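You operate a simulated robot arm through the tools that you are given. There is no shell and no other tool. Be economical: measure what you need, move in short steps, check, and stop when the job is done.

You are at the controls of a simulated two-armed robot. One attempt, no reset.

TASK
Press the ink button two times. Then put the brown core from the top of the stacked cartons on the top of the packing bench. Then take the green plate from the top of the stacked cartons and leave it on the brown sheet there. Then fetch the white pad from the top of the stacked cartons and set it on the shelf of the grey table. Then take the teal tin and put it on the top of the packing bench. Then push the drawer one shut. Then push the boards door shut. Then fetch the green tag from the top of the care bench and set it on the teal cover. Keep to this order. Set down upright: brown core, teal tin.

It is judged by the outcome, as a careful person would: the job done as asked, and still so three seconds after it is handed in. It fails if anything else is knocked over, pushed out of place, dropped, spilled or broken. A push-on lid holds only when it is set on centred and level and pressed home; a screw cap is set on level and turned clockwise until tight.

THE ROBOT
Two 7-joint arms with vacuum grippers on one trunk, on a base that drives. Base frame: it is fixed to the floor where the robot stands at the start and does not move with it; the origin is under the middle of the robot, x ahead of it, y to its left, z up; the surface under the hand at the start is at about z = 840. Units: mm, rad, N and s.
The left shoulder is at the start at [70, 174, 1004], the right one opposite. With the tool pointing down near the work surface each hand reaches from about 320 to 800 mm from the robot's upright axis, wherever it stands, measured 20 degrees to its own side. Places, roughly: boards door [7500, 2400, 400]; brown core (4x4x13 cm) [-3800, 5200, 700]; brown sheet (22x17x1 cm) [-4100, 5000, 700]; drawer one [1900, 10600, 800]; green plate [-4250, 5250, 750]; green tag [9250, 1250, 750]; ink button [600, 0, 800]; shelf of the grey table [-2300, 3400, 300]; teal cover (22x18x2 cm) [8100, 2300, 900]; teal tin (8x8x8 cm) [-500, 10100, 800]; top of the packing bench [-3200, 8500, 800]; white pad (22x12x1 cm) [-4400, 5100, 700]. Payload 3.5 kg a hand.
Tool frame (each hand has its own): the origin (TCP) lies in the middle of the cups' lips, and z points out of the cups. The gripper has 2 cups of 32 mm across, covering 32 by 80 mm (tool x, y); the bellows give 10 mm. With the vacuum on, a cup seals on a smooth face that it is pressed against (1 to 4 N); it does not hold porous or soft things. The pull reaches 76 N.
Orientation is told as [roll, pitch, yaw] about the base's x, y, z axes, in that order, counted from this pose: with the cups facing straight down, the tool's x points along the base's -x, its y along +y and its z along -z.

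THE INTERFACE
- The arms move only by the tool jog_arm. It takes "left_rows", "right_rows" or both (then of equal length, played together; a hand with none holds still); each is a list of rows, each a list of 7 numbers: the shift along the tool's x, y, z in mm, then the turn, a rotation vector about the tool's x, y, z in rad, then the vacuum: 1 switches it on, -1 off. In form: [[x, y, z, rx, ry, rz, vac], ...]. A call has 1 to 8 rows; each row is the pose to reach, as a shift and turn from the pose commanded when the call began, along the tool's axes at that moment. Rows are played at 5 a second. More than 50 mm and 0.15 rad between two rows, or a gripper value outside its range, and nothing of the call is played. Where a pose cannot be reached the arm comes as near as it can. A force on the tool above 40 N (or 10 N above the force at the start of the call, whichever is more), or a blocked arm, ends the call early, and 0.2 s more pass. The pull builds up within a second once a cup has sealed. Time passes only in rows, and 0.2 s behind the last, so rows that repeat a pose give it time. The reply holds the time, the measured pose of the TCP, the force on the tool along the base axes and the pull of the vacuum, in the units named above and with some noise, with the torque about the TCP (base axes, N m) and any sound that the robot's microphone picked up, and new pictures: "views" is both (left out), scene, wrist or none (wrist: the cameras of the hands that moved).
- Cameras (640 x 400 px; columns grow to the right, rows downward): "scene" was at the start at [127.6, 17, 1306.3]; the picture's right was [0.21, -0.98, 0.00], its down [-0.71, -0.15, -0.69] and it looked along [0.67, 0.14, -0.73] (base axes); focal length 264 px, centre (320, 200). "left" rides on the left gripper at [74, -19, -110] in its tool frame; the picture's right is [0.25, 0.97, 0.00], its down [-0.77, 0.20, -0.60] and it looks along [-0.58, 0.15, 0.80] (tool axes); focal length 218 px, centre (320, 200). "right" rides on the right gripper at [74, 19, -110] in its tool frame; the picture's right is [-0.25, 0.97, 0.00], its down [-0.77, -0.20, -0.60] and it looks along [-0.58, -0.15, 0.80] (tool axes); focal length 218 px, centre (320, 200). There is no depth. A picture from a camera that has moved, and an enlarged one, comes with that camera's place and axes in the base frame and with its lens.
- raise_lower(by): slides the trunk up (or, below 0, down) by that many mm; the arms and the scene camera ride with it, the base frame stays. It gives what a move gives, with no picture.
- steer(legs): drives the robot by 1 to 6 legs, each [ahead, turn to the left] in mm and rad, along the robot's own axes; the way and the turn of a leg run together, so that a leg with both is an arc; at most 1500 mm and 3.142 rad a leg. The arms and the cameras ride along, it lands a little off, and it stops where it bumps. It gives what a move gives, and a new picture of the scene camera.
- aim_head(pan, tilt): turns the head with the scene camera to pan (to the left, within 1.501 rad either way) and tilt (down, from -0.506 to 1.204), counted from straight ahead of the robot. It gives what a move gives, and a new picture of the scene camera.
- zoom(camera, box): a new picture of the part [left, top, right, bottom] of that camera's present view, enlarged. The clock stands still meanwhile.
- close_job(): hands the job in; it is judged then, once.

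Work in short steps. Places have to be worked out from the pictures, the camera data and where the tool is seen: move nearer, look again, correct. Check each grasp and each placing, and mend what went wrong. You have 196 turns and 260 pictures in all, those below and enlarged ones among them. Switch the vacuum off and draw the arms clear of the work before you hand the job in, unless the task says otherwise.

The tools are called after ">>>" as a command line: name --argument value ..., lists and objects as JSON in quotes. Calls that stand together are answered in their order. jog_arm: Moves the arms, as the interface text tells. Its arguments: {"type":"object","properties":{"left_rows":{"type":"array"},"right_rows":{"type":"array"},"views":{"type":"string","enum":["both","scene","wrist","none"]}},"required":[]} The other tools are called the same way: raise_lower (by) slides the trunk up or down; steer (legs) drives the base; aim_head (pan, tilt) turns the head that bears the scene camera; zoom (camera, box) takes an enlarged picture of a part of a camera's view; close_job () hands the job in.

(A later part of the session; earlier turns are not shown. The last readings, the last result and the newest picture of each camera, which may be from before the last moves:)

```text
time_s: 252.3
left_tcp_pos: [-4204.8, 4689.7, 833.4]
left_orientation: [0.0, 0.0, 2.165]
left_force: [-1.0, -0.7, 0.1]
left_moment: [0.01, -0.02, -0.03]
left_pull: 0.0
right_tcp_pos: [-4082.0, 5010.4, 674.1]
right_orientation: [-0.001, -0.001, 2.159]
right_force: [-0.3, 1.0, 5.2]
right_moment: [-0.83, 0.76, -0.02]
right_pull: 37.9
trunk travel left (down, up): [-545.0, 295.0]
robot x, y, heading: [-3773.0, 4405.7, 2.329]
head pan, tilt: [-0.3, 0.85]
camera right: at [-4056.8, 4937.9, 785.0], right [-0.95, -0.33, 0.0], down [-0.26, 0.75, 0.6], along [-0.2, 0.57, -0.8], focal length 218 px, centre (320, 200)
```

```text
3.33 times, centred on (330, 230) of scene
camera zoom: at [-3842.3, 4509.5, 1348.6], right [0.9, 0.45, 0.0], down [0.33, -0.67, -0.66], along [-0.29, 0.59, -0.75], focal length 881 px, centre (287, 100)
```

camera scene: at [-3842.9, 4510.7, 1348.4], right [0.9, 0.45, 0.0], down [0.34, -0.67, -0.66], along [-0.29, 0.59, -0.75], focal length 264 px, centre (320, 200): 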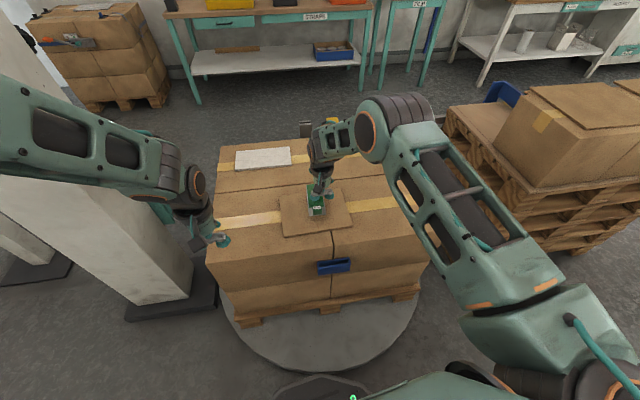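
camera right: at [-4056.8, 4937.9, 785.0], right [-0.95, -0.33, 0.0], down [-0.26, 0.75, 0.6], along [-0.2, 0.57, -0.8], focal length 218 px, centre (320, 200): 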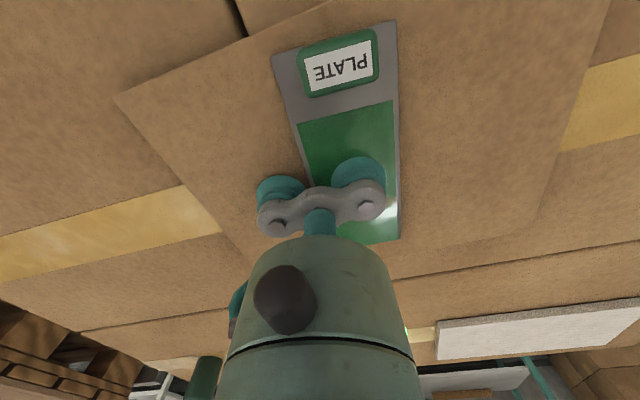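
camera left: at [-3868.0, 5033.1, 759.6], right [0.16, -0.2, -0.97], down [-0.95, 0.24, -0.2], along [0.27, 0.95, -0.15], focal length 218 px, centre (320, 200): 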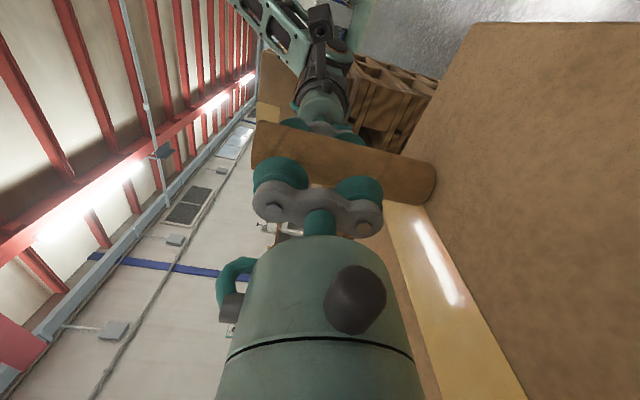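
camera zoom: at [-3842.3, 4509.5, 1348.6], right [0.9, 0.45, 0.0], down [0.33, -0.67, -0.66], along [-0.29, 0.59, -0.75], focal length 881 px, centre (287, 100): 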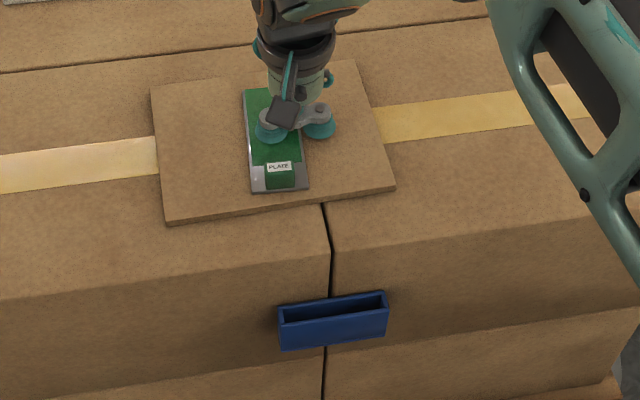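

The plate sits within the sheet in contact. I release, wait, and lift off.

>>> jog_arm --right_rows '[[0, 0, 0, 0, 0, 0, -1], [0, 0, 0, 0, 0, 0, -1], [0, 0, 0, 0, 0, 0, -1], [0, 0, -10, 0, 0, 0, -1], [0, 0, -40, 0, 0, 0, -1], [0, 0, -80, 0, 0, 0, -1], [40, 0, -110, 0, 0, 0, -1], [80, 0, -130, 0, 0, 0, -1]]' --views "none"

>>> raise_lower --by 200

>>> zoom --camera "scene" --box '[230, 170, 430, 290]'

```text
time_s: 254.1
left_tcp_pos: [-4203.7, 4687.8, 832.8]
left_orientation: [-0.001, 0.0, 2.162]
left_force: [-0.3, 0.7, -0.1]
left_moment: [-0.01, -0.01, -0.02]
left_pull: 0.1
right_tcp_pos: [-4036.6, 4942.9, 805.9]
right_orientation: [0.0, 0.0, 2.158]
right_force: [0.5, 0.7, 0.4]
right_moment: [0.02, -0.03, 0.01]
right_pull: 0.1
trunk travel left (down, up): [-545.0, 295.0]
robot x, y, heading: [-3774.5, 4401.5, 2.337]
head pan, tilt: [-0.3, 0.85]
```

```text
time_s: 256.2
left_tcp_pos: [-4205.1, 4690.7, 1032.3]
left_orientation: [0.0, 0.002, 2.164]
left_force: [0.5, 0.2, 0.0]
left_moment: [-0.03, -0.03, -0.02]
left_pull: 0.0
right_tcp_pos: [-4036.6, 4945.0, 1004.9]
right_orientation: [0.0, 0.001, 2.159]
right_force: [1.1, 0.7, 0.2]
right_moment: [-0.04, 0.0, -0.01]
right_pull: 0.0
trunk travel left (down, up): [-745.0, 95.0]
robot x, y, heading: [-3768.7, 4401.8, 2.336]
head pan, tilt: [-0.3, 0.85]
```

```text
3.20 times, centred on (330, 230) of scene
camera zoom: at [-3842.7, 4510.1, 1548.3], right [0.9, 0.45, 0.0], down [0.34, -0.67, -0.66], along [-0.29, 0.59, -0.75], focal length 846 px, centre (288, 104)
```

zoom: 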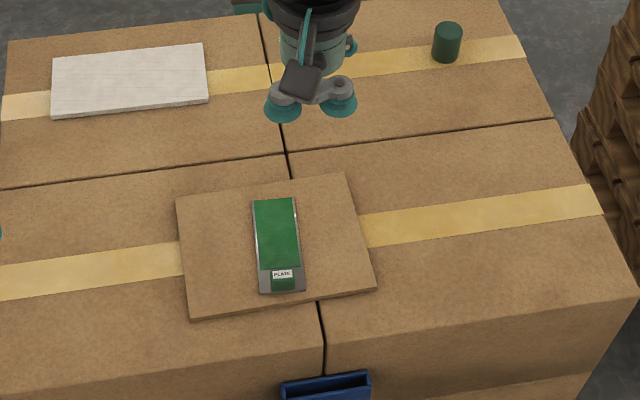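

Plate is well placed. Now I go round to the back again for the pad.

>>> steer --legs '[[0, 0.716], [-527, 0], [0, -2.182], [1020, 0], [1010, 0], [0, 0.946]]'

>>> steer --legs '[[1031, 0], [0, 1.002], [1186, 0], [0, 0.942]]'

```text
time_s: 278.6
left_tcp_pos: [-2221.1, 6418.0, 1033.2]
left_orientation: [0.0, 0.002, 1.685]
left_force: [-0.4, 0.4, -0.7]
left_moment: [0.02, -0.01, -0.02]
left_pull: 0.0
right_tcp_pos: [-1955.6, 6566.0, 1003.6]
right_orientation: [0.002, 0.003, 1.679]
right_force: [0.2, 0.3, -0.1]
right_moment: [0.02, -0.01, -0.04]
right_pull: 0.1
trunk travel left (down, up): [-745.0, 95.0]
robot x, y, heading: [-1971.6, 5964.4, 1.855]
head pan, tilt: [-0.3, 0.85]
camera scene: at [-1983.9, 6091.4, 1548.4], right [1.0, -0.02, 0.0], down [-0.01, -0.75, -0.66], along [0.01, 0.66, -0.75], focal length 264 px, centre (320, 200)
```

scene: 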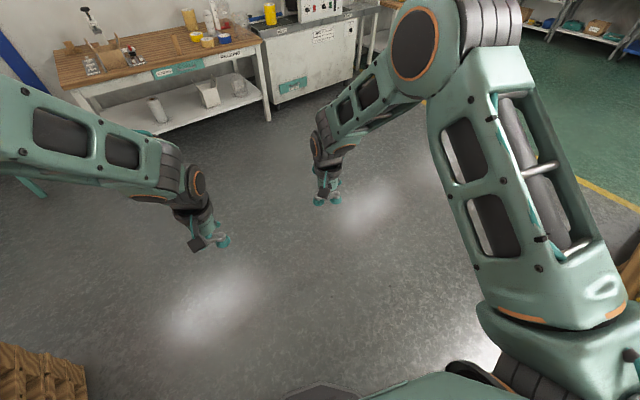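

```text
time_s: 294.5
left_tcp_pos: [-3733.4, 6898.2, 1033.1]
left_orientation: [0.0, 0.001, -2.663]
left_force: [0.1, -0.6, 0.6]
left_moment: [-0.01, 0.0, -0.03]
left_pull: 0.1
right_tcp_pos: [-3966.8, 7093.8, 1005.0]
right_orientation: [0.002, 0.001, -2.67]
right_force: [0.3, 0.2, -0.7]
right_moment: [0.0, 0.01, 0.0]
right_pull: 0.0
trunk travel left (down, up): [-745.0, 95.0]
robot x, y, heading: [-3394.2, 7291.4, -2.496]
head pan, tilt: [-0.3, 0.85]
camera scene: at [-3513.8, 7238.4, 1548.4], right [-0.34, 0.94, 0.0], down [0.71, 0.26, -0.66], along [-0.62, -0.22, -0.75], focal length 264 px, centre (320, 200)
```

scene: 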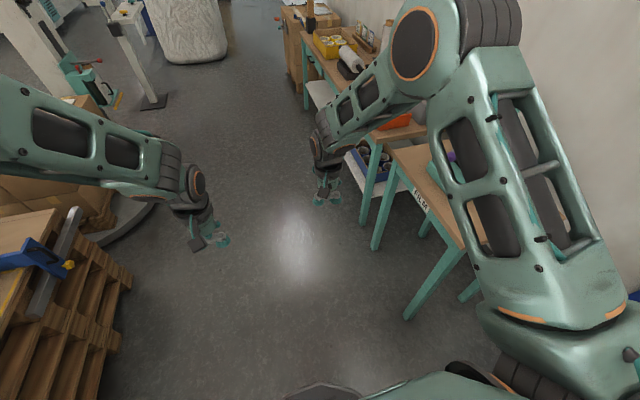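

>>> steer --legs '[[1400, -0.01], [271, 0], [0, 0.881], [530, 0], [0, 0.3]]'

>>> aim_head --pan 0.2 --tilt 0.85

```text
time_s: 308.9
left_tcp_pos: [-4556.3, 5310.8, 1032.8]
left_orientation: [0.001, 0.002, -1.513]
left_force: [0.3, 0.7, -0.2]
left_moment: [0.01, 0.0, -0.03]
left_pull: 0.0
right_tcp_pos: [-4828.3, 5179.9, 1003.8]
right_orientation: [0.002, 0.002, -1.519]
right_force: [1.5, 0.6, -0.4]
right_moment: [0.01, -0.01, 0.01]
right_pull: 0.0
trunk travel left (down, up): [-745.0, 95.0]
robot x, y, heading: [-4780.0, 5779.0, -1.347]
head pan, tilt: [-0.3, 0.85]
camera scene: at [-4775.4, 5652.6, 1548.4], right [-1.0, 0.07, 0.0], down [0.06, 0.75, -0.66], along [-0.05, -0.66, -0.75], focal length 264 px, centre (320, 200)
```

scene: 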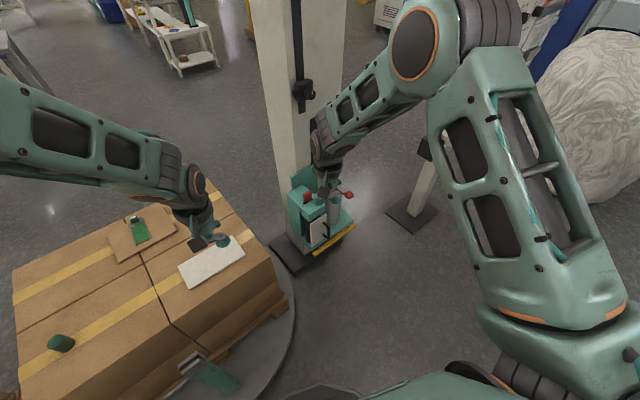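

```text
time_s: 309.8
left_tcp_pos: [-4554.2, 5310.9, 1032.9]
left_orientation: [0.0, 0.004, -1.513]
left_force: [0.3, -0.1, -1.0]
left_moment: [-0.02, 0.01, 0.01]
left_pull: 0.1
right_tcp_pos: [-4828.1, 5179.8, 1005.7]
right_orientation: [0.001, 0.003, -1.518]
right_force: [0.1, 0.5, -0.8]
right_moment: [0.01, 0.0, 0.0]
right_pull: 0.0
trunk travel left (down, up): [-745.0, 95.0]
robot x, y, heading: [-4779.0, 5774.3, -1.344]
head pan, tilt: [0.201, 0.85]
camera scene: at [-4736.4, 5659.2, 1548.4], right [-0.91, -0.41, 0.0], down [-0.31, 0.68, -0.66], along [0.27, -0.6, -0.75], focal length 264 px, centre (320, 200)
```

scene: 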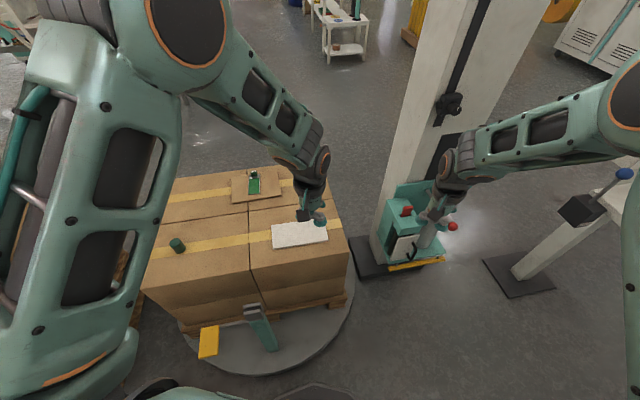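

I lower the trunk, tuck the right hand, and bring the left hand over the pad centre (-4417, 5144).

>>> jog_arm --right_rows '[[40, 0, 0, 0, 0, 0, -1], [80, 0, 0, 0, 0, 0, -1], [120, 0, 0, 0, 0, 0, -1]]' --views "none"

>>> raise_lower --by -200

>>> jog_arm --left_rows '[[-29, 21, 20, 0, 0, 0, -1], [-58, 42, 40, 0, 0, 0, -1], [-87, 63, 60, 0, 0, 0, -1], [-117, 84, 80, 0, 0, 0, -1], [-146, 106, 100, 0, 0, 0, -1], [-175, 127, 118, 0, 0, 0, -1]]' --views "both"

```text
time_s: 310.6
left_tcp_pos: [-4553.2, 5312.8, 1033.2]
left_orientation: [0.0, 0.0, -1.511]
left_force: [0.7, -0.6, -0.4]
left_moment: [-0.02, -0.01, 0.02]
left_pull: 0.0
right_tcp_pos: [-4834.4, 5299.9, 1005.9]
right_orientation: [0.001, 0.0, -1.518]
right_force: [-0.3, 0.5, 0.5]
right_moment: [-0.03, -0.01, 0.0]
right_pull: 0.0
trunk travel left (down, up): [-745.0, 95.0]
robot x, y, heading: [-4779.3, 5778.9, -1.341]
head pan, tilt: [0.201, 0.85]
```

```text
time_s: 312.8
left_tcp_pos: [-4553.5, 5312.1, 831.9]
left_orientation: [0.0, -0.001, -1.513]
left_force: [-0.8, -0.5, 0.6]
left_moment: [-0.03, 0.04, 0.02]
left_pull: 0.0
right_tcp_pos: [-4833.6, 5299.3, 805.2]
right_orientation: [-0.001, 0.001, -1.519]
right_force: [0.0, -0.5, -0.5]
right_moment: [0.03, -0.02, 0.0]
right_pull: 0.0
trunk travel left (down, up): [-545.0, 295.0]
robot x, y, heading: [-4776.0, 5778.9, -1.348]
head pan, tilt: [0.201, 0.85]
```

```text
time_s: 314.2
left_tcp_pos: [-4416.4, 5143.6, 711.3]
left_orientation: [-0.002, 0.003, -1.512]
left_force: [0.4, 0.0, 0.1]
left_moment: [0.02, 0.05, 0.0]
left_pull: 0.1
right_tcp_pos: [-4834.1, 5299.2, 804.8]
right_orientation: [0.0, 0.002, -1.519]
right_force: [-0.4, 0.3, 0.4]
right_moment: [0.04, 0.04, 0.02]
right_pull: 0.0
trunk travel left (down, up): [-545.0, 295.0]
robot x, y, heading: [-4779.3, 5778.9, -1.346]
head pan, tilt: [0.201, 0.85]
camera scene: at [-4734.8, 5658.0, 1348.3], right [-0.91, -0.41, 0.0], down [-0.31, 0.68, -0.66], along [0.27, -0.6, -0.75], focal length 264 px, centre (320, 200)
camera left: at [-4439.7, 5215.5, 821.8], right [0.95, 0.31, 0.0], down [0.25, -0.76, 0.6], along [0.18, -0.57, -0.8], focal length 218 px, centre (320, 200)
```

scene: 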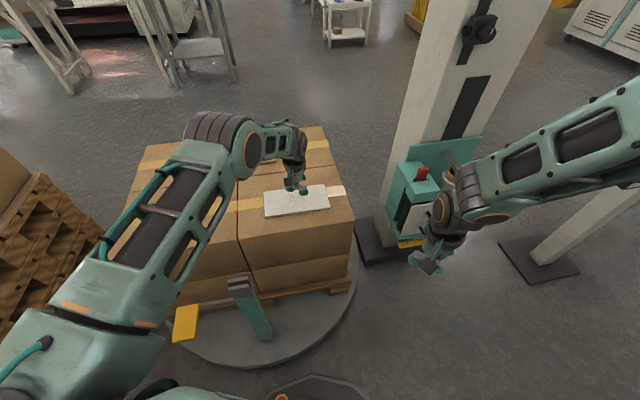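
left: 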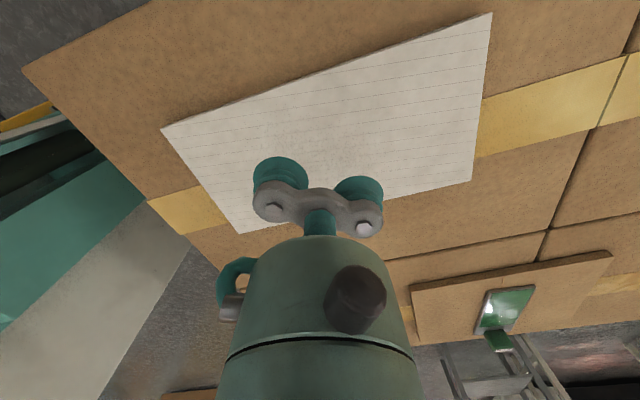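

I nudge toward the pad's centre and descend with vacuum on.

>>> jog_arm --left_rows '[[19, 11, 15, 0, 0, 0, 1], [19, 11, 32, 0, 0, 0, 1], [19, 11, 42, 0, 0, 0, 1], [19, 11, 46, 0, 0, 0, 1], [19, 11, 49, 0, 0, 0, 1], [19, 11, 51, 0, 0, 0, 1], [19, 11, 51, 0, 0, 0, 1], [19, 11, 51, 0, 0, 0, 1]]' --views "wrist"

```text
time_s: 316.0
left_tcp_pos: [-4406.1, 5163.1, 666.7]
left_orientation: [0.0, -0.004, -1.512]
left_force: [5.3, -5.8, 22.6]
left_moment: [0.1, 0.18, 0.11]
left_pull: 75.2
right_tcp_pos: [-4834.4, 5300.4, 806.3]
right_orientation: [0.0, -0.001, -1.518]
right_force: [-0.2, 0.2, 0.5]
right_moment: [0.01, 0.03, 0.02]
right_pull: 0.0
trunk travel left (down, up): [-545.0, 295.0]
robot x, y, heading: [-4781.3, 5779.4, -1.345]
head pan, tilt: [0.201, 0.85]
camera left: at [-4430.7, 5236.6, 775.0], right [0.95, 0.31, 0.0], down [0.25, -0.76, 0.61], along [0.19, -0.58, -0.79], focal length 218 px, centre (320, 200)
```

left: 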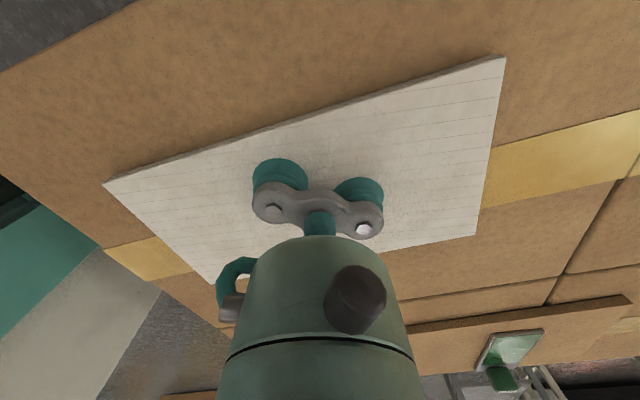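

Sealed on both cups. I lift, draw in, raise the trunk, and head back.

>>> jog_arm --left_rows '[[0, 0, -15, 0, 0, 0, 1], [0, 0, -50, 0, 0, 0, 1], [0, 0, -90, 0, 0, 0, 1], [30, 0, -125, 0, 0, 0, 1], [70, 0, -145, 0, 0, 0, 1], [110, 0, -155, 0, 0, 0, 1], [150, 0, -160, 0, 0, 0, 1]]' --views "none"

>>> raise_lower --by 200

>>> steer --legs '[[0, -0.3], [-530, 0], [0, 2.27], [1400, 0], [280, 0]]'

```text
time_s: 317.6
left_tcp_pos: [-4415.1, 5314.8, 824.0]
left_orientation: [0.0, 0.001, -1.513]
left_force: [0.8, 0.1, 0.1]
left_moment: [0.0, -0.02, -0.02]
left_pull: 75.3
right_tcp_pos: [-4834.2, 5301.4, 805.9]
right_orientation: [0.001, 0.0, -1.52]
right_force: [-0.2, 0.2, 0.4]
right_moment: [-0.03, 0.02, 0.0]
right_pull: 0.1
trunk travel left (down, up): [-545.0, 295.0]
robot x, y, heading: [-4777.8, 5776.2, -1.346]
head pan, tilt: [0.201, 0.85]
```

```text
time_s: 319.8
left_tcp_pos: [-4416.6, 5313.2, 1022.5]
left_orientation: [0.0, 0.002, -1.514]
left_force: [0.1, -0.5, 0.6]
left_moment: [0.02, 0.02, 0.01]
left_pull: 75.7
right_tcp_pos: [-4834.6, 5299.4, 1005.1]
right_orientation: [0.001, 0.002, -1.519]
right_force: [-0.7, -0.6, -0.4]
right_moment: [0.02, -0.01, 0.0]
right_pull: 0.1
trunk travel left (down, up): [-745.0, 95.0]
robot x, y, heading: [-4779.8, 5779.8, -1.345]
head pan, tilt: [0.201, 0.85]
```

```text
time_s: 337.4
left_tcp_pos: [-3083.7, 7808.0, 1023.7]
left_orientation: [0.001, 0.0, 0.455]
left_force: [-0.8, 0.4, -0.8]
left_moment: [0.02, 0.01, 0.0]
left_pull: 75.5
right_tcp_pos: [-2908.4, 7427.5, 1006.2]
right_orientation: [0.002, -0.001, 0.452]
right_force: [-0.1, -0.3, 0.3]
right_moment: [0.01, 0.02, -0.03]
right_pull: 0.0
trunk travel left (down, up): [-745.0, 95.0]
robot x, y, heading: [-3367.7, 7290.3, 0.623]
head pan, tilt: [0.201, 0.85]
camera scene: at [-3279.6, 7379.1, 1548.6], right [0.73, -0.68, 0.0], down [-0.51, -0.55, -0.66], along [0.45, 0.49, -0.75], focal length 264 px, centre (320, 200)
```

scene: 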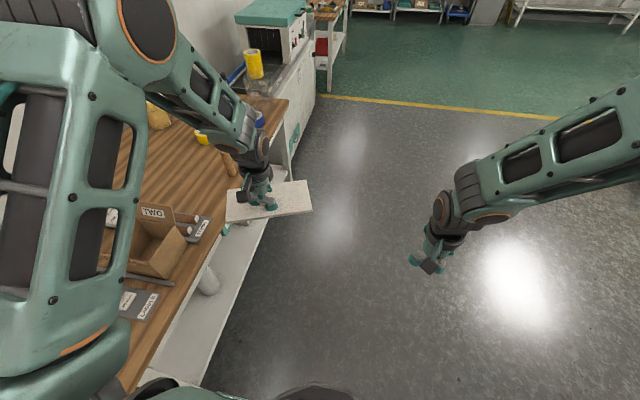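

>>> steer --legs '[[0, -0.945], [1231, 0], [0, -1.004], [1031, 0], [0, -0.947], [1400, 0]]'

>>> aim_head --pan 0.6 --tilt 0.6

```text
time_s: 362.5
left_tcp_pos: [-2990.8, 4272.9, 1024.4]
left_orientation: [0.0, 0.001, -2.435]
left_force: [0.3, -0.1, 0.5]
left_moment: [0.01, -0.03, 0.02]
left_pull: 75.4
right_tcp_pos: [-3255.1, 4598.5, 1005.4]
right_orientation: [0.001, 0.002, -2.441]
right_force: [0.6, 0.0, 0.5]
right_moment: [0.01, 0.01, 0.0]
right_pull: 0.1
trunk travel left (down, up): [-745.0, 95.0]
robot x, y, heading: [-2842.1, 4843.0, -2.27]
head pan, tilt: [0.201, 0.85]
camera scene: at [-2908.8, 4737.5, 1548.5], right [-0.88, 0.47, 0.0], down [0.36, 0.66, -0.66], along [-0.31, -0.58, -0.75], focal length 264 px, centre (320, 200)
```

scene: 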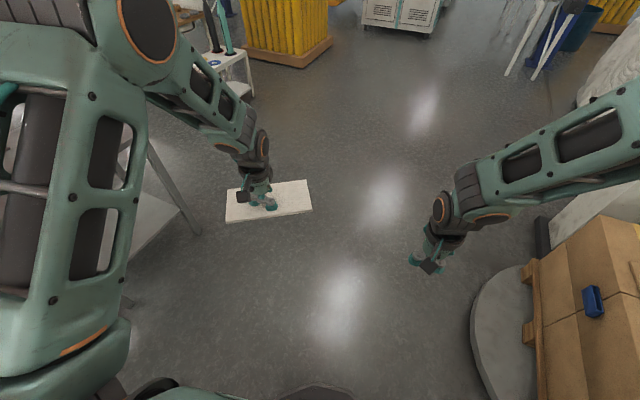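

```text
time_s: 363.3
left_tcp_pos: [-2990.4, 4273.3, 1023.4]
left_orientation: [0.002, 0.003, -2.435]
left_force: [0.0, 0.5, -0.6]
left_moment: [0.05, -0.03, 0.01]
left_pull: 76.0
right_tcp_pos: [-3254.2, 4597.9, 1005.9]
right_orientation: [0.001, 0.002, -2.439]
right_force: [0.0, 0.2, 0.2]
right_moment: [-0.03, -0.02, 0.03]
right_pull: 0.1
trunk travel left (down, up): [-745.0, 95.0]
robot x, y, heading: [-2839.4, 4843.5, -2.266]
head pan, tilt: [0.6, 0.6]
camera scene: at [-2880.4, 4718.2, 1569.3], right [-1.0, 0.1, 0.0], down [0.05, 0.56, -0.82], along [-0.08, -0.82, -0.57], focal length 264 px, centre (320, 200)
```

scene: 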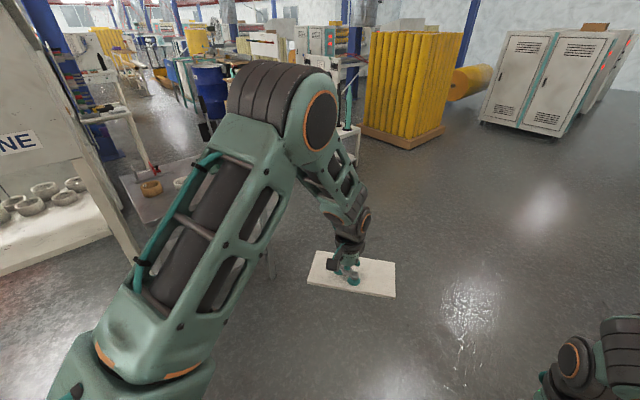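

I turn to face the grey table and look.

>>> steer --legs '[[0, 1.2]]'

>>> aim_head --pan 0.0 --tilt 0.6

```text
time_s: 366.7
left_tcp_pos: [-2360.3, 4495.8, 1023.0]
left_orientation: [-0.001, 0.002, -1.232]
left_force: [0.2, -0.1, -0.3]
left_moment: [0.03, 0.01, 0.0]
left_pull: 75.4
right_tcp_pos: [-2758.7, 4366.7, 1005.7]
right_orientation: [0.002, 0.003, -1.239]
right_force: [0.3, -0.3, -0.2]
right_moment: [0.01, 0.01, -0.01]
right_pull: 0.1
trunk travel left (down, up): [-745.0, 95.0]
robot x, y, heading: [-2838.5, 4846.9, -1.064]
head pan, tilt: [0.6, 0.6]
camera scene: at [-2736.7, 4760.8, 1569.3], right [-0.45, -0.89, 0.0], down [-0.51, 0.25, -0.83], along [0.74, -0.37, -0.56], focal length 264 px, centre (320, 200)
```

scene: 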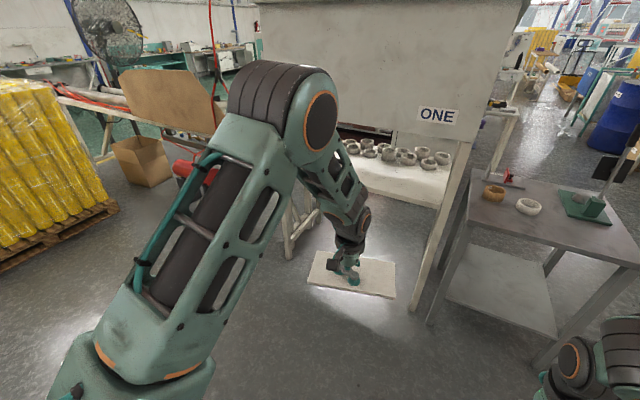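

```text
time_s: 367.7
left_tcp_pos: [-2361.1, 4496.6, 1024.4]
left_orientation: [0.001, 0.002, -1.231]
left_force: [0.6, 0.1, 0.2]
left_moment: [0.0, 0.02, -0.01]
left_pull: 75.7
right_tcp_pos: [-2759.0, 4367.8, 1005.2]
right_orientation: [0.002, 0.002, -1.237]
right_force: [-0.2, 0.8, -0.3]
right_moment: [-0.03, 0.05, -0.01]
right_pull: 0.2
trunk travel left (down, up): [-745.0, 95.0]
robot x, y, heading: [-2836.2, 4843.8, -1.064]
head pan, tilt: [0.0, 0.6]
camera scene: at [-2772.7, 4723.2, 1569.3], right [-0.87, -0.49, 0.0], down [-0.27, 0.49, -0.83], along [0.4, -0.72, -0.56], focal length 264 px, centre (320, 200)
```

scene: 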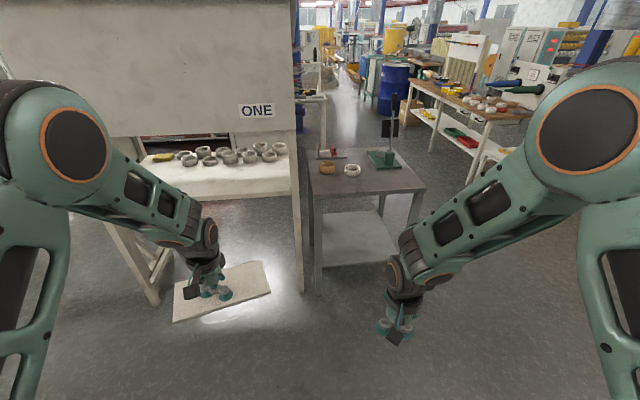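

>>> zoom --camera "scene" --box '[270, 120, 450, 310]'

```text
2.11 times, centred on (360, 215) of scene
camera zoom: at [-2772.7, 4723.2, 1569.3], right [-0.87, -0.49, 0.0], down [-0.27, 0.49, -0.83], along [0.4, -0.72, -0.56], focal length 557 px, centre (236, 168)
```

zoom: 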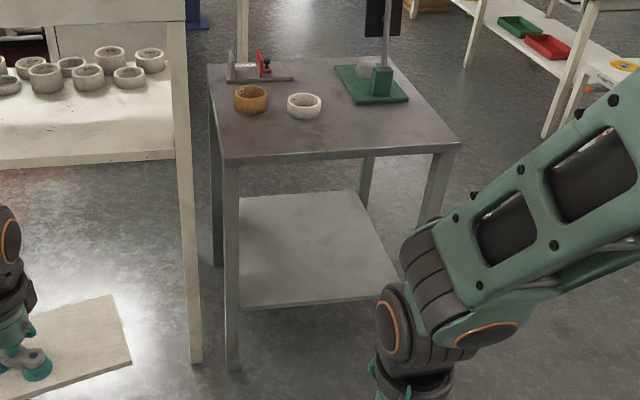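

Grey table: front edge from (-2217, 3739) to (-2687, 3407), top z about 830, shelf z about 300, clear. I drive to a staging point in front of it, facing it squarely.

>>> steer --legs '[[0, -0.926], [764, 0], [0, 1.077]]'

>>> jog_arm --left_rows '[[0, 0, 0, 0, 0, 0.14, 1], [0, 0, 0, 0, 0, 0.28, 1], [0, 0, 0, 0, 0, 0.42, 1]]' --right_rows '[[30, 0, 0, 0, 0, 0, -1], [60, 0, 0, 0, 0, 0, -1], [90, 0, 0, 0, 0, 0, -1]]' --views "scene"

```text
time_s: 377.0
left_tcp_pos: [-2627.7, 3877.3, 1023.8]
left_orientation: [-0.001, 0.002, -1.082]
left_force: [0.4, -0.9, -0.6]
left_moment: [0.02, 0.0, -0.01]
left_pull: 75.0
right_tcp_pos: [-3001.5, 3689.6, 1005.1]
right_orientation: [0.001, 0.001, -1.087]
right_force: [-0.7, 0.4, -0.7]
right_moment: [0.0, -0.01, -0.04]
right_pull: 0.1
trunk travel left (down, up): [-745.0, 95.0]
robot x, y, heading: [-3153.5, 4152.6, -0.905]
head pan, tilt: [0.0, 0.6]
camera scene: at [-3069.1, 4038.9, 1569.3], right [-0.79, -0.61, 0.0], down [-0.35, 0.45, -0.83], along [0.51, -0.65, -0.56], focal length 264 px, centre (320, 200)
```

scene: 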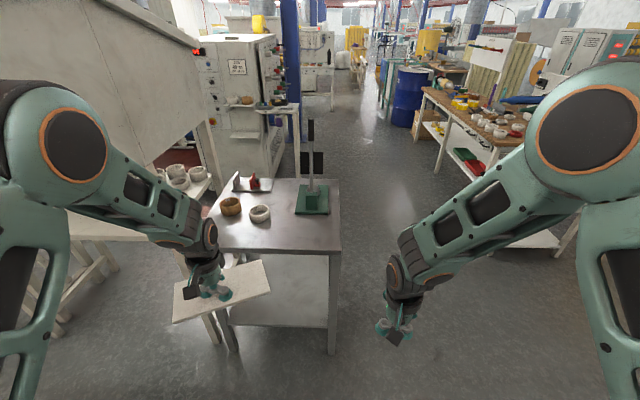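

```text
time_s: 377.8
left_tcp_pos: [-2628.2, 3877.8, 1023.4]
left_orientation: [-0.002, 0.001, -1.501]
left_force: [0.3, -0.8, 0.1]
left_moment: [0.0, 0.02, 0.0]
left_pull: 75.6
right_tcp_pos: [-3044.4, 3770.2, 1005.9]
right_orientation: [0.003, -0.001, -1.086]
right_force: [0.2, 0.6, 0.3]
right_moment: [-0.02, -0.01, 0.0]
right_pull: 0.0
trunk travel left (down, up): [-745.0, 95.0]
robot x, y, heading: [-3153.1, 4150.0, -0.912]
head pan, tilt: [0.0, 0.6]
camera scene: at [-3069.0, 4040.0, 1569.4], right [-0.79, -0.61, 0.0], down [-0.35, 0.45, -0.83], along [0.51, -0.65, -0.56], focal length 264 px, centre (320, 200)
```

scene: 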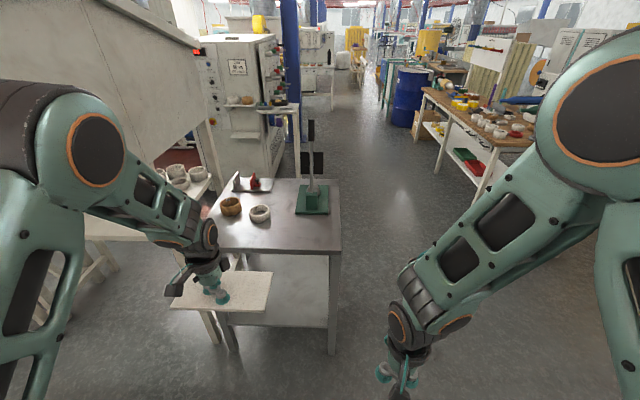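

All legs are confirmed; the hand is about 350 mm before the table edge. I lower the trunk by 660 mm so the pad is slightly above shelf height.

>>> raise_lower --by -660

>>> aim_head --pan 0.1 --tilt 0.4

```text
refused: -660 is not a number from -400 to 400
```

```text
time_s: 378.5
left_tcp_pos: [-2627.9, 3877.0, 1024.0]
left_orientation: [-0.002, 0.002, -1.498]
left_force: [0.6, 0.0, -0.9]
left_moment: [0.01, -0.03, 0.01]
left_pull: 75.2
right_tcp_pos: [-3044.1, 3769.3, 1004.5]
right_orientation: [0.002, 0.002, -1.086]
right_force: [-0.9, -0.2, -0.7]
right_moment: [0.0, -0.01, 0.01]
right_pull: 0.0
trunk travel left (down, up): [-745.0, 95.0]
robot x, y, heading: [-3151.7, 4146.8, -0.911]
head pan, tilt: [0.099, 0.4]
camera scene: at [-3059.4, 4041.6, 1587.5], right [-0.73, -0.69, 0.0], down [-0.27, 0.28, -0.92], along [0.63, -0.67, -0.39], focal length 264 px, centre (320, 200)
```

scene: 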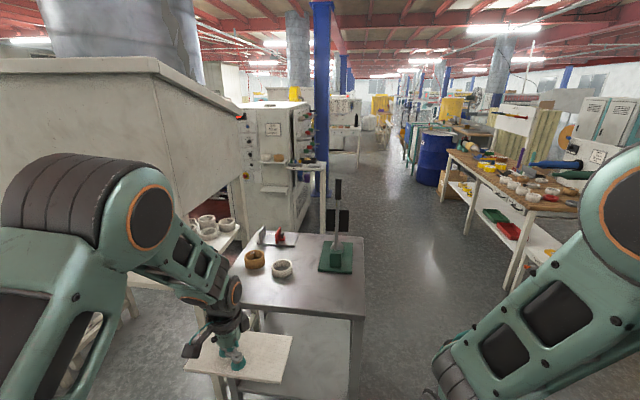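

>>> raise_lower --by -400

>>> raise_lower --by -250

>>> aim_head --pan 0.15 --tilt 0.5

```text
time_s: 382.3
left_tcp_pos: [-2627.5, 3878.1, 623.4]
left_orientation: [-0.002, 0.002, -1.5]
left_force: [1.4, -0.7, -0.9]
left_moment: [-0.01, 0.02, 0.03]
left_pull: 75.4
right_tcp_pos: [-3044.3, 3768.7, 605.7]
right_orientation: [0.001, 0.001, -1.085]
right_force: [-0.1, 0.6, 0.1]
right_moment: [0.0, -0.01, 0.02]
right_pull: 0.1
trunk travel left (down, up): [-345.0, 495.0]
robot x, y, heading: [-3153.3, 4151.3, -0.913]
head pan, tilt: [0.099, 0.4]
```

```text
time_s: 384.9
left_tcp_pos: [-2628.3, 3878.4, 373.8]
left_orientation: [-0.002, 0.002, -1.5]
left_force: [-0.6, 0.3, -0.9]
left_moment: [0.02, -0.01, 0.01]
left_pull: 75.6
right_tcp_pos: [-3044.1, 3768.8, 355.5]
right_orientation: [0.001, 0.003, -1.085]
right_force: [0.5, -0.3, -1.1]
right_moment: [0.0, -0.01, 0.03]
right_pull: 0.1
trunk travel left (down, up): [-95.0, 745.0]
robot x, y, heading: [-3154.9, 4150.0, -0.914]
head pan, tilt: [0.099, 0.4]
```

```text
time_s: 385.6
left_tcp_pos: [-2628.1, 3877.0, 373.3]
left_orientation: [-0.001, 0.002, -1.502]
left_force: [0.2, 0.2, -0.2]
left_moment: [0.04, 0.02, -0.01]
left_pull: 75.5
right_tcp_pos: [-3043.3, 3768.8, 355.3]
right_orientation: [0.002, 0.003, -1.087]
right_force: [0.7, 0.6, 0.1]
right_moment: [0.01, 0.02, 0.05]
right_pull: 0.0
trunk travel left (down, up): [-95.0, 745.0]
robot x, y, heading: [-3151.4, 4149.4, -0.911]
head pan, tilt: [0.15, 0.499]
camera scene: at [-3057.1, 4046.3, 928.5], right [-0.69, -0.72, 0.0], down [-0.35, 0.33, -0.88], along [0.64, -0.61, -0.48], focal length 264 px, centre (320, 200)
```

scene: 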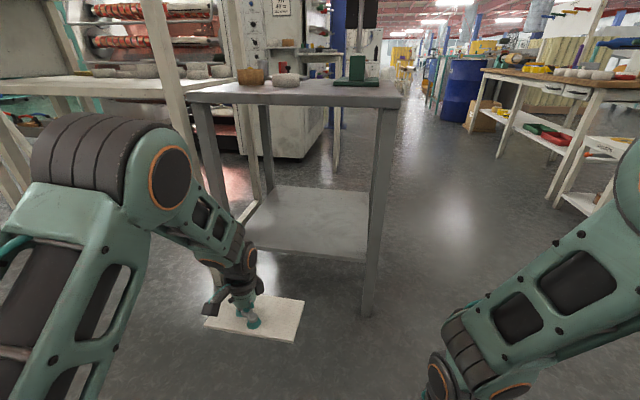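

Shelf surface is at about z 275-280. I extend the left hand 150 mm forward, then drive in 320 mm so the pad is over the shelf, under the top.

>>> jog_arm --left_rows '[[-32, 21, 0, 0, 0, 0, 1], [-63, 42, 0, 0, 0, 0, 1], [-94, 63, 0, 0, 0, 0, 1], [-125, 83, 0, 0, 0, 0, 1]]' --views "none"

>>> steer --legs '[[200, 0]]'

```text
time_s: 386.6
left_tcp_pos: [-2538.1, 3757.5, 373.4]
left_orientation: [-0.003, 0.002, -1.498]
left_force: [0.8, 0.2, -0.1]
left_moment: [0.04, 0.0, -0.03]
left_pull: 75.4
right_tcp_pos: [-3044.5, 3768.9, 355.7]
right_orientation: [0.001, 0.001, -1.087]
right_force: [-0.4, 0.2, -0.4]
right_moment: [-0.01, -0.03, -0.01]
right_pull: 0.0
trunk travel left (down, up): [-95.0, 745.0]
robot x, y, heading: [-3151.4, 4147.4, -0.912]
head pan, tilt: [0.15, 0.499]
```

```text
time_s: 388.2
left_tcp_pos: [-2416.1, 3603.2, 373.1]
left_orientation: [-0.003, 0.002, -1.499]
left_force: [-0.1, 0.0, 0.3]
left_moment: [-0.01, 0.02, 0.03]
left_pull: 75.5
right_tcp_pos: [-2921.2, 3614.3, 355.5]
right_orientation: [0.002, 0.002, -1.083]
right_force: [0.6, 0.3, -0.2]
right_moment: [0.0, -0.02, 0.02]
right_pull: 0.0
trunk travel left (down, up): [-95.0, 745.0]
robot x, y, heading: [-3028.1, 3987.6, -0.912]
head pan, tilt: [0.15, 0.499]
camera scene: at [-2935.9, 3890.4, 928.4], right [-0.69, -0.72, 0.0], down [-0.35, 0.33, -0.88], along [0.64, -0.6, -0.48], focal length 264 px, centre (320, 200)
```

scene: 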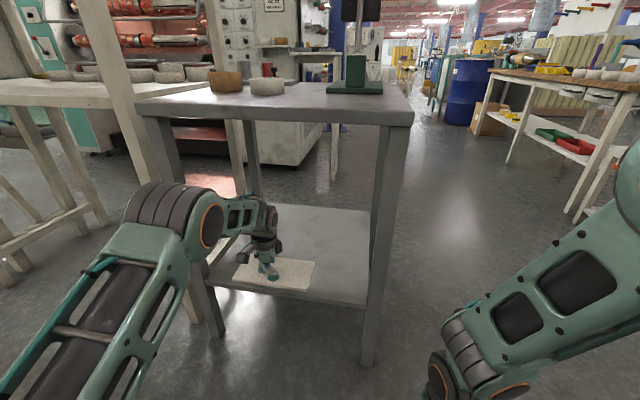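

Good clearance all round. I drive the last 120 mm in.

>>> steer --legs '[[120, 0]]'

>>> aim_head --pan 0.25 --tilt 0.7

```text
time_s: 389.4
left_tcp_pos: [-2342.7, 3509.0, 373.8]
left_orientation: [-0.002, 0.002, -1.499]
left_force: [-0.2, 0.0, -0.7]
left_moment: [-0.01, 0.01, -0.03]
left_pull: 75.7
right_tcp_pos: [-2849.5, 3518.6, 354.8]
right_orientation: [0.002, 0.003, -1.085]
right_force: [-0.2, -0.6, -0.9]
right_moment: [0.01, 0.01, -0.01]
right_pull: 0.0
trunk travel left (down, up): [-95.0, 745.0]
robot x, y, heading: [-2959.2, 3902.4, -0.919]
head pan, tilt: [0.15, 0.499]
camera scene: at [-2862.7, 3796.1, 928.4], right [-0.69, -0.72, 0.0], down [-0.35, 0.33, -0.88], along [0.64, -0.6, -0.48], focal length 264 px, centre (320, 200)
```

scene: 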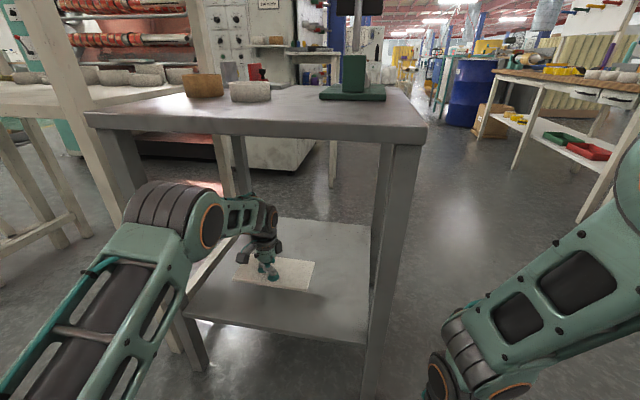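

```text
time_s: 390.1
left_tcp_pos: [-2343.2, 3510.0, 373.5]
left_orientation: [-0.003, 0.004, -1.5]
left_force: [0.0, 0.8, -0.3]
left_moment: [0.03, 0.0, 0.01]
left_pull: 75.9
right_tcp_pos: [-2849.7, 3518.4, 355.4]
right_orientation: [0.002, 0.001, -1.084]
right_force: [0.3, -0.4, -0.2]
right_moment: [-0.01, -0.03, -0.01]
right_pull: 0.1
trunk travel left (down, up): [-95.0, 745.0]
robot x, y, heading: [-2957.3, 3898.7, -0.91]
head pan, tilt: [0.25, 0.7]
camera scene: at [-2861.6, 3806.7, 910.8], right [-0.61, -0.79, 0.0], down [-0.51, 0.4, -0.77], along [0.6, -0.47, -0.64], focal length 264 px, centre (320, 200)
```

scene: 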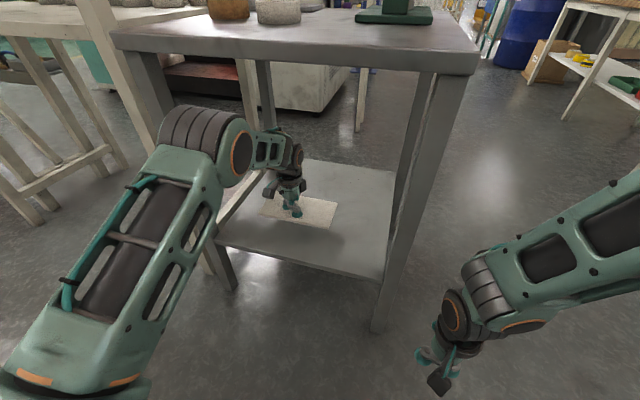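

The pad is over the shelf's middle. I lower it gently with the arm.

>>> jog_arm --left_rows '[[0, 0, 25, 0, 0, 0, 1], [0, 0, 50, 0, 0, 0, 1], [0, 0, 65, 0, 0, 0, 1], [0, 0, 70, 0, 0, 0, 1], [0, 0, 75, 0, 0, 0, 1], [0, 0, 79, 0, 0, 0, 1]]' --views "wrist"

```text
time_s: 391.3
left_tcp_pos: [-2340.1, 3507.1, 307.9]
left_orientation: [0.006, -0.01, -1.5]
left_force: [-0.2, 1.7, 21.6]
left_moment: [0.26, 0.52, -0.15]
left_pull: 75.1
right_tcp_pos: [-2851.3, 3520.3, 356.9]
right_orientation: [0.003, -0.001, -1.082]
right_force: [0.0, 0.0, 0.2]
right_moment: [-0.01, -0.02, -0.01]
right_pull: 0.1
trunk travel left (down, up): [-95.0, 745.0]
robot x, y, heading: [-2958.3, 3897.1, -0.908]
head pan, tilt: [0.25, 0.7]
stopped in row 5 (left hand): the force on the tool passed its limit at 44 N (the readings are from after the stop); the commanded pose is now the measured one
camera left: at [-2366.3, 3580.1, 417.0], right [0.95, 0.32, 0.0], down [0.25, -0.75, 0.61], along [0.2, -0.58, -0.79], focal length 218 px, centre (320, 200)
```

left: 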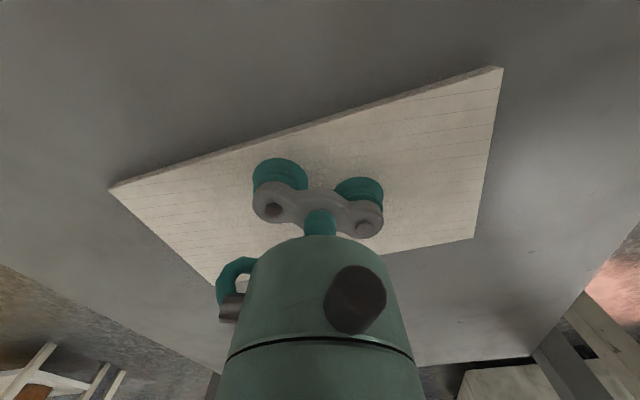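

The pad rests flat on the shelf. I release and lift off.

>>> jog_arm --left_rows '[[0, 0, 0, 0, 0, 0, -1], [0, 0, 0, 0, 0, 0, -1], [0, 0, 0, 0, 0, 0, -1], [0, 0, 0, 0, 0, 0, -1], [0, 0, -10, 0, 0, 0, -1], [0, 0, -35, 0, 0, 0, -1], [0, 0, -65, 0, 0, 0, -1]]' --views "wrist"

```text
time_s: 392.9
left_tcp_pos: [-2341.7, 3508.1, 369.0]
left_orientation: [0.002, -0.004, -1.498]
left_force: [0.1, -0.1, -0.9]
left_moment: [0.01, 0.0, -0.02]
left_pull: 0.1
right_tcp_pos: [-2849.6, 3519.2, 356.0]
right_orientation: [0.0, 0.003, -1.084]
right_force: [0.0, 0.5, 0.2]
right_moment: [0.03, 0.01, -0.04]
right_pull: 0.0
trunk travel left (down, up): [-95.0, 745.0]
robot x, y, heading: [-2960.7, 3896.0, -0.907]
head pan, tilt: [0.25, 0.7]
camera left: at [-2365.9, 3580.7, 477.8], right [0.95, 0.32, 0.0], down [0.26, -0.75, 0.61], along [0.2, -0.57, -0.79], focal length 218 px, centre (320, 200)
```

left: 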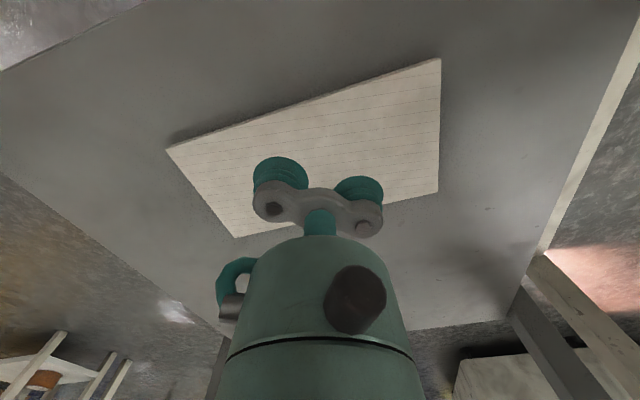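

Pad is on the shelf. I back out, tuck the arm, raise the trunk, and set off for the teal tin.

>>> steer --legs '[[-450, 0]]'

>>> jog_arm --left_rows '[[32, -21, 0, 0, 0, -0.14, -1], [63, -42, 0, 0, 0, -0.28, -1], [94, -63, 0, 0, 0, -0.42, -1], [125, -83, 0, 0, 0, -0.42, -1]]' --views "none"

>>> raise_lower --by 400

>>> raise_lower --by 200

>>> aim_head --pan 0.0 --tilt 0.45

>>> steer --legs '[[0, 1.815], [1050, 0], [1041, 0], [0, 0.211], [1400, 0]]'

```text
time_s: 395.6
left_tcp_pos: [-2614.5, 3863.5, 369.1]
left_orientation: [0.003, -0.003, -1.494]
left_force: [-0.3, -0.6, 0.7]
left_moment: [0.02, -0.01, 0.0]
left_pull: 0.0
right_tcp_pos: [-3123.6, 3872.0, 353.7]
right_orientation: [0.001, 0.001, -1.078]
right_force: [0.0, -0.1, -0.6]
right_moment: [0.02, 0.02, 0.04]
right_pull: 0.0
trunk travel left (down, up): [-95.0, 745.0]
robot x, y, heading: [-3235.8, 4256.3, -0.906]
head pan, tilt: [0.25, 0.7]
camera scene: at [-3136.5, 4159.9, 910.7], right [-0.61, -0.79, 0.0], down [-0.51, 0.39, -0.76], along [0.61, -0.47, -0.64], focal length 264 px, centre (320, 200)
```

scene: 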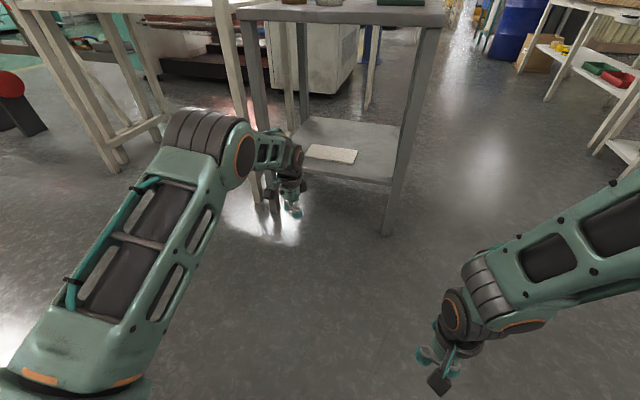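

```text
time_s: 396.6
left_tcp_pos: [-2708.6, 3981.4, 367.4]
left_orientation: [-0.002, -0.004, -1.074]
left_force: [-0.2, 0.4, -0.2]
left_moment: [0.01, 0.0, 0.01]
left_pull: 0.1
right_tcp_pos: [-3123.3, 3872.7, 355.7]
right_orientation: [0.002, 0.003, -1.079]
right_force: [0.0, 0.6, 0.8]
right_moment: [-0.03, 0.02, -0.03]
right_pull: 0.0
trunk travel left (down, up): [-95.0, 745.0]
robot x, y, heading: [-3234.6, 4252.5, -0.904]
head pan, tilt: [0.25, 0.7]
```

```text
time_s: 400.4
left_tcp_pos: [-2706.8, 3981.8, 766.9]
left_orientation: [0.001, -0.005, -1.074]
left_force: [0.2, 0.1, 1.5]
left_moment: [0.01, -0.03, 0.01]
left_pull: 0.0
right_tcp_pos: [-3123.2, 3871.3, 754.5]
right_orientation: [0.003, 0.002, -1.08]
right_force: [-0.6, 0.3, -0.1]
right_moment: [-0.01, 0.01, -0.02]
right_pull: 0.1
trunk travel left (down, up): [-495.0, 345.0]
robot x, y, heading: [-3231.5, 4251.5, -0.906]
head pan, tilt: [0.25, 0.7]
```

```text
time_s: 402.6
left_tcp_pos: [-2706.6, 3981.5, 967.4]
left_orientation: [0.0, -0.003, -1.075]
left_force: [-0.2, -0.7, 0.2]
left_moment: [0.0, -0.02, -0.02]
left_pull: 0.1
right_tcp_pos: [-3123.1, 3872.3, 954.0]
right_orientation: [0.003, 0.001, -1.078]
right_force: [-0.2, -0.4, -0.4]
right_moment: [-0.03, 0.02, -0.01]
right_pull: 0.1
trunk travel left (down, up): [-695.0, 145.0]
robot x, y, heading: [-3232.8, 4251.9, -0.906]
head pan, tilt: [0.25, 0.7]
```

```text
time_s: 403.4
left_tcp_pos: [-2707.0, 3981.3, 967.3]
left_orientation: [0.0, -0.006, -1.075]
left_force: [0.3, 0.2, 0.3]
left_moment: [0.02, 0.02, -0.02]
left_pull: 0.1
right_tcp_pos: [-3123.1, 3871.9, 954.6]
right_orientation: [0.002, 0.003, -1.079]
right_force: [-0.1, 0.5, 0.2]
right_moment: [0.02, 0.0, -0.01]
right_pull: 0.1
trunk travel left (down, up): [-695.0, 145.0]
robot x, y, heading: [-3230.7, 4252.5, -0.908]
head pan, tilt: [0.0, 0.45]
camera scene: at [-3147.0, 4139.4, 1532.8], right [-0.79, -0.62, 0.0], down [-0.27, 0.34, -0.9], along [0.56, -0.71, -0.44], focal length 264 px, centre (320, 200)
```

scene: 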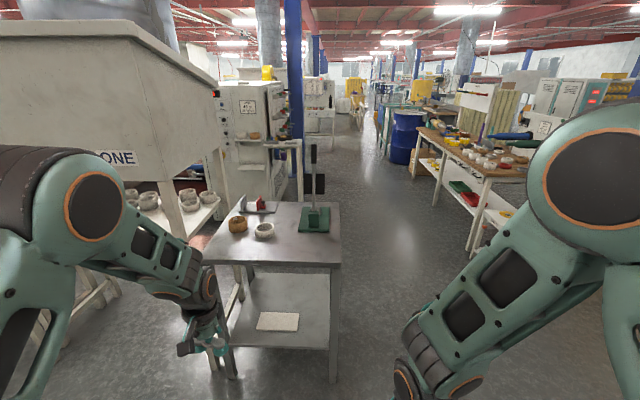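

```text
time_s: 425.4
left_tcp_pos: [-1327.3, 7731.8, 967.0]
left_orientation: [0.001, -0.004, 0.942]
left_force: [-0.1, 0.4, 0.2]
left_moment: [-0.02, 0.01, 0.0]
left_pull: 0.0
right_tcp_pos: [-1050.3, 7405.2, 955.6]
right_orientation: [0.002, 0.001, 0.937]
right_force: [-0.9, -0.3, 0.1]
right_moment: [0.01, 0.01, 0.0]
right_pull: 0.1
trunk travel left (down, up): [-695.0, 145.0]
robot x, y, heading: [-1345.1, 7142.3, 1.113]
head pan, tilt: [0.0, 0.45]
camera scene: at [-1281.1, 7268.9, 1532.9], right [0.9, -0.44, 0.0], down [-0.19, -0.39, -0.9], along [0.4, 0.81, -0.44], focal length 264 px, centre (320, 200)
```

scene: 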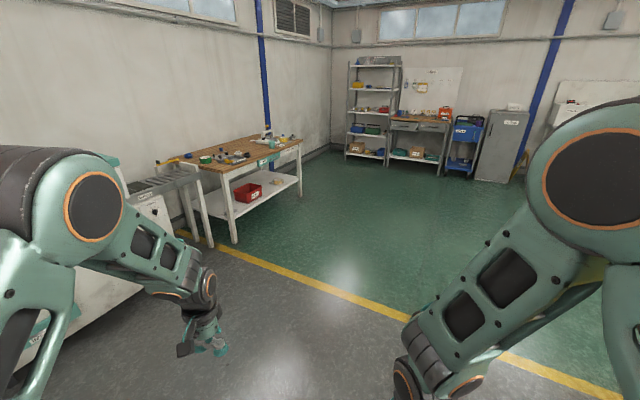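

>>> zoom --camera "scene" --box '[180, 110, 320, 200]'

>>> zoom --camera "scene" --box '[340, 80, 540, 190]'

```text
4.44 times, centred on (250, 155) of scene
camera zoom: at [-1281.1, 7268.9, 1532.9], right [0.9, -0.44, 0.0], down [-0.19, -0.39, -0.9], along [0.4, 0.81, -0.44], focal length 1175 px, centre (631, 400)
```

zoom: 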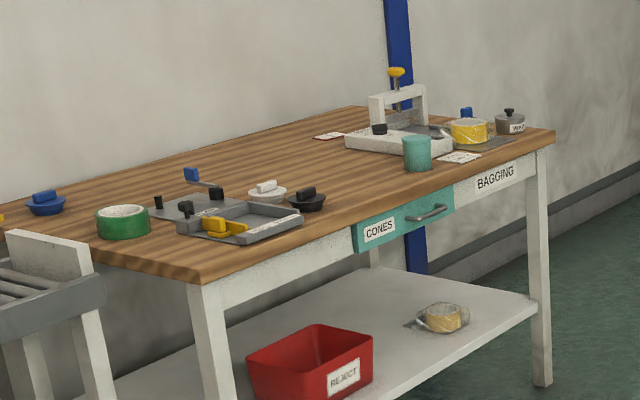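

```text
3.20 times, centred on (440, 135) of scene
camera zoom: at [-1281.1, 7268.9, 1532.9], right [0.9, -0.44, 0.0], down [-0.19, -0.39, -0.9], along [0.4, 0.81, -0.44], focal length 846 px, centre (-64, 408)
```

zoom: 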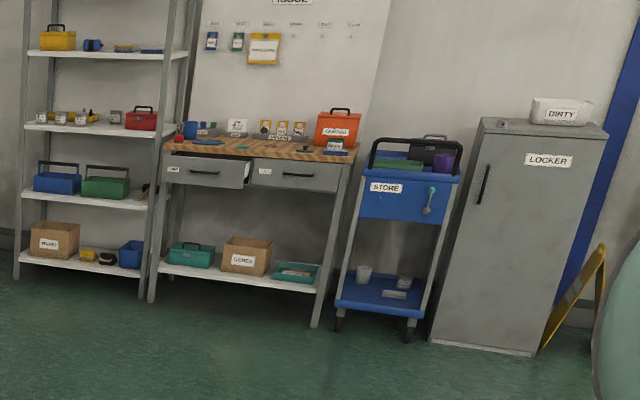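

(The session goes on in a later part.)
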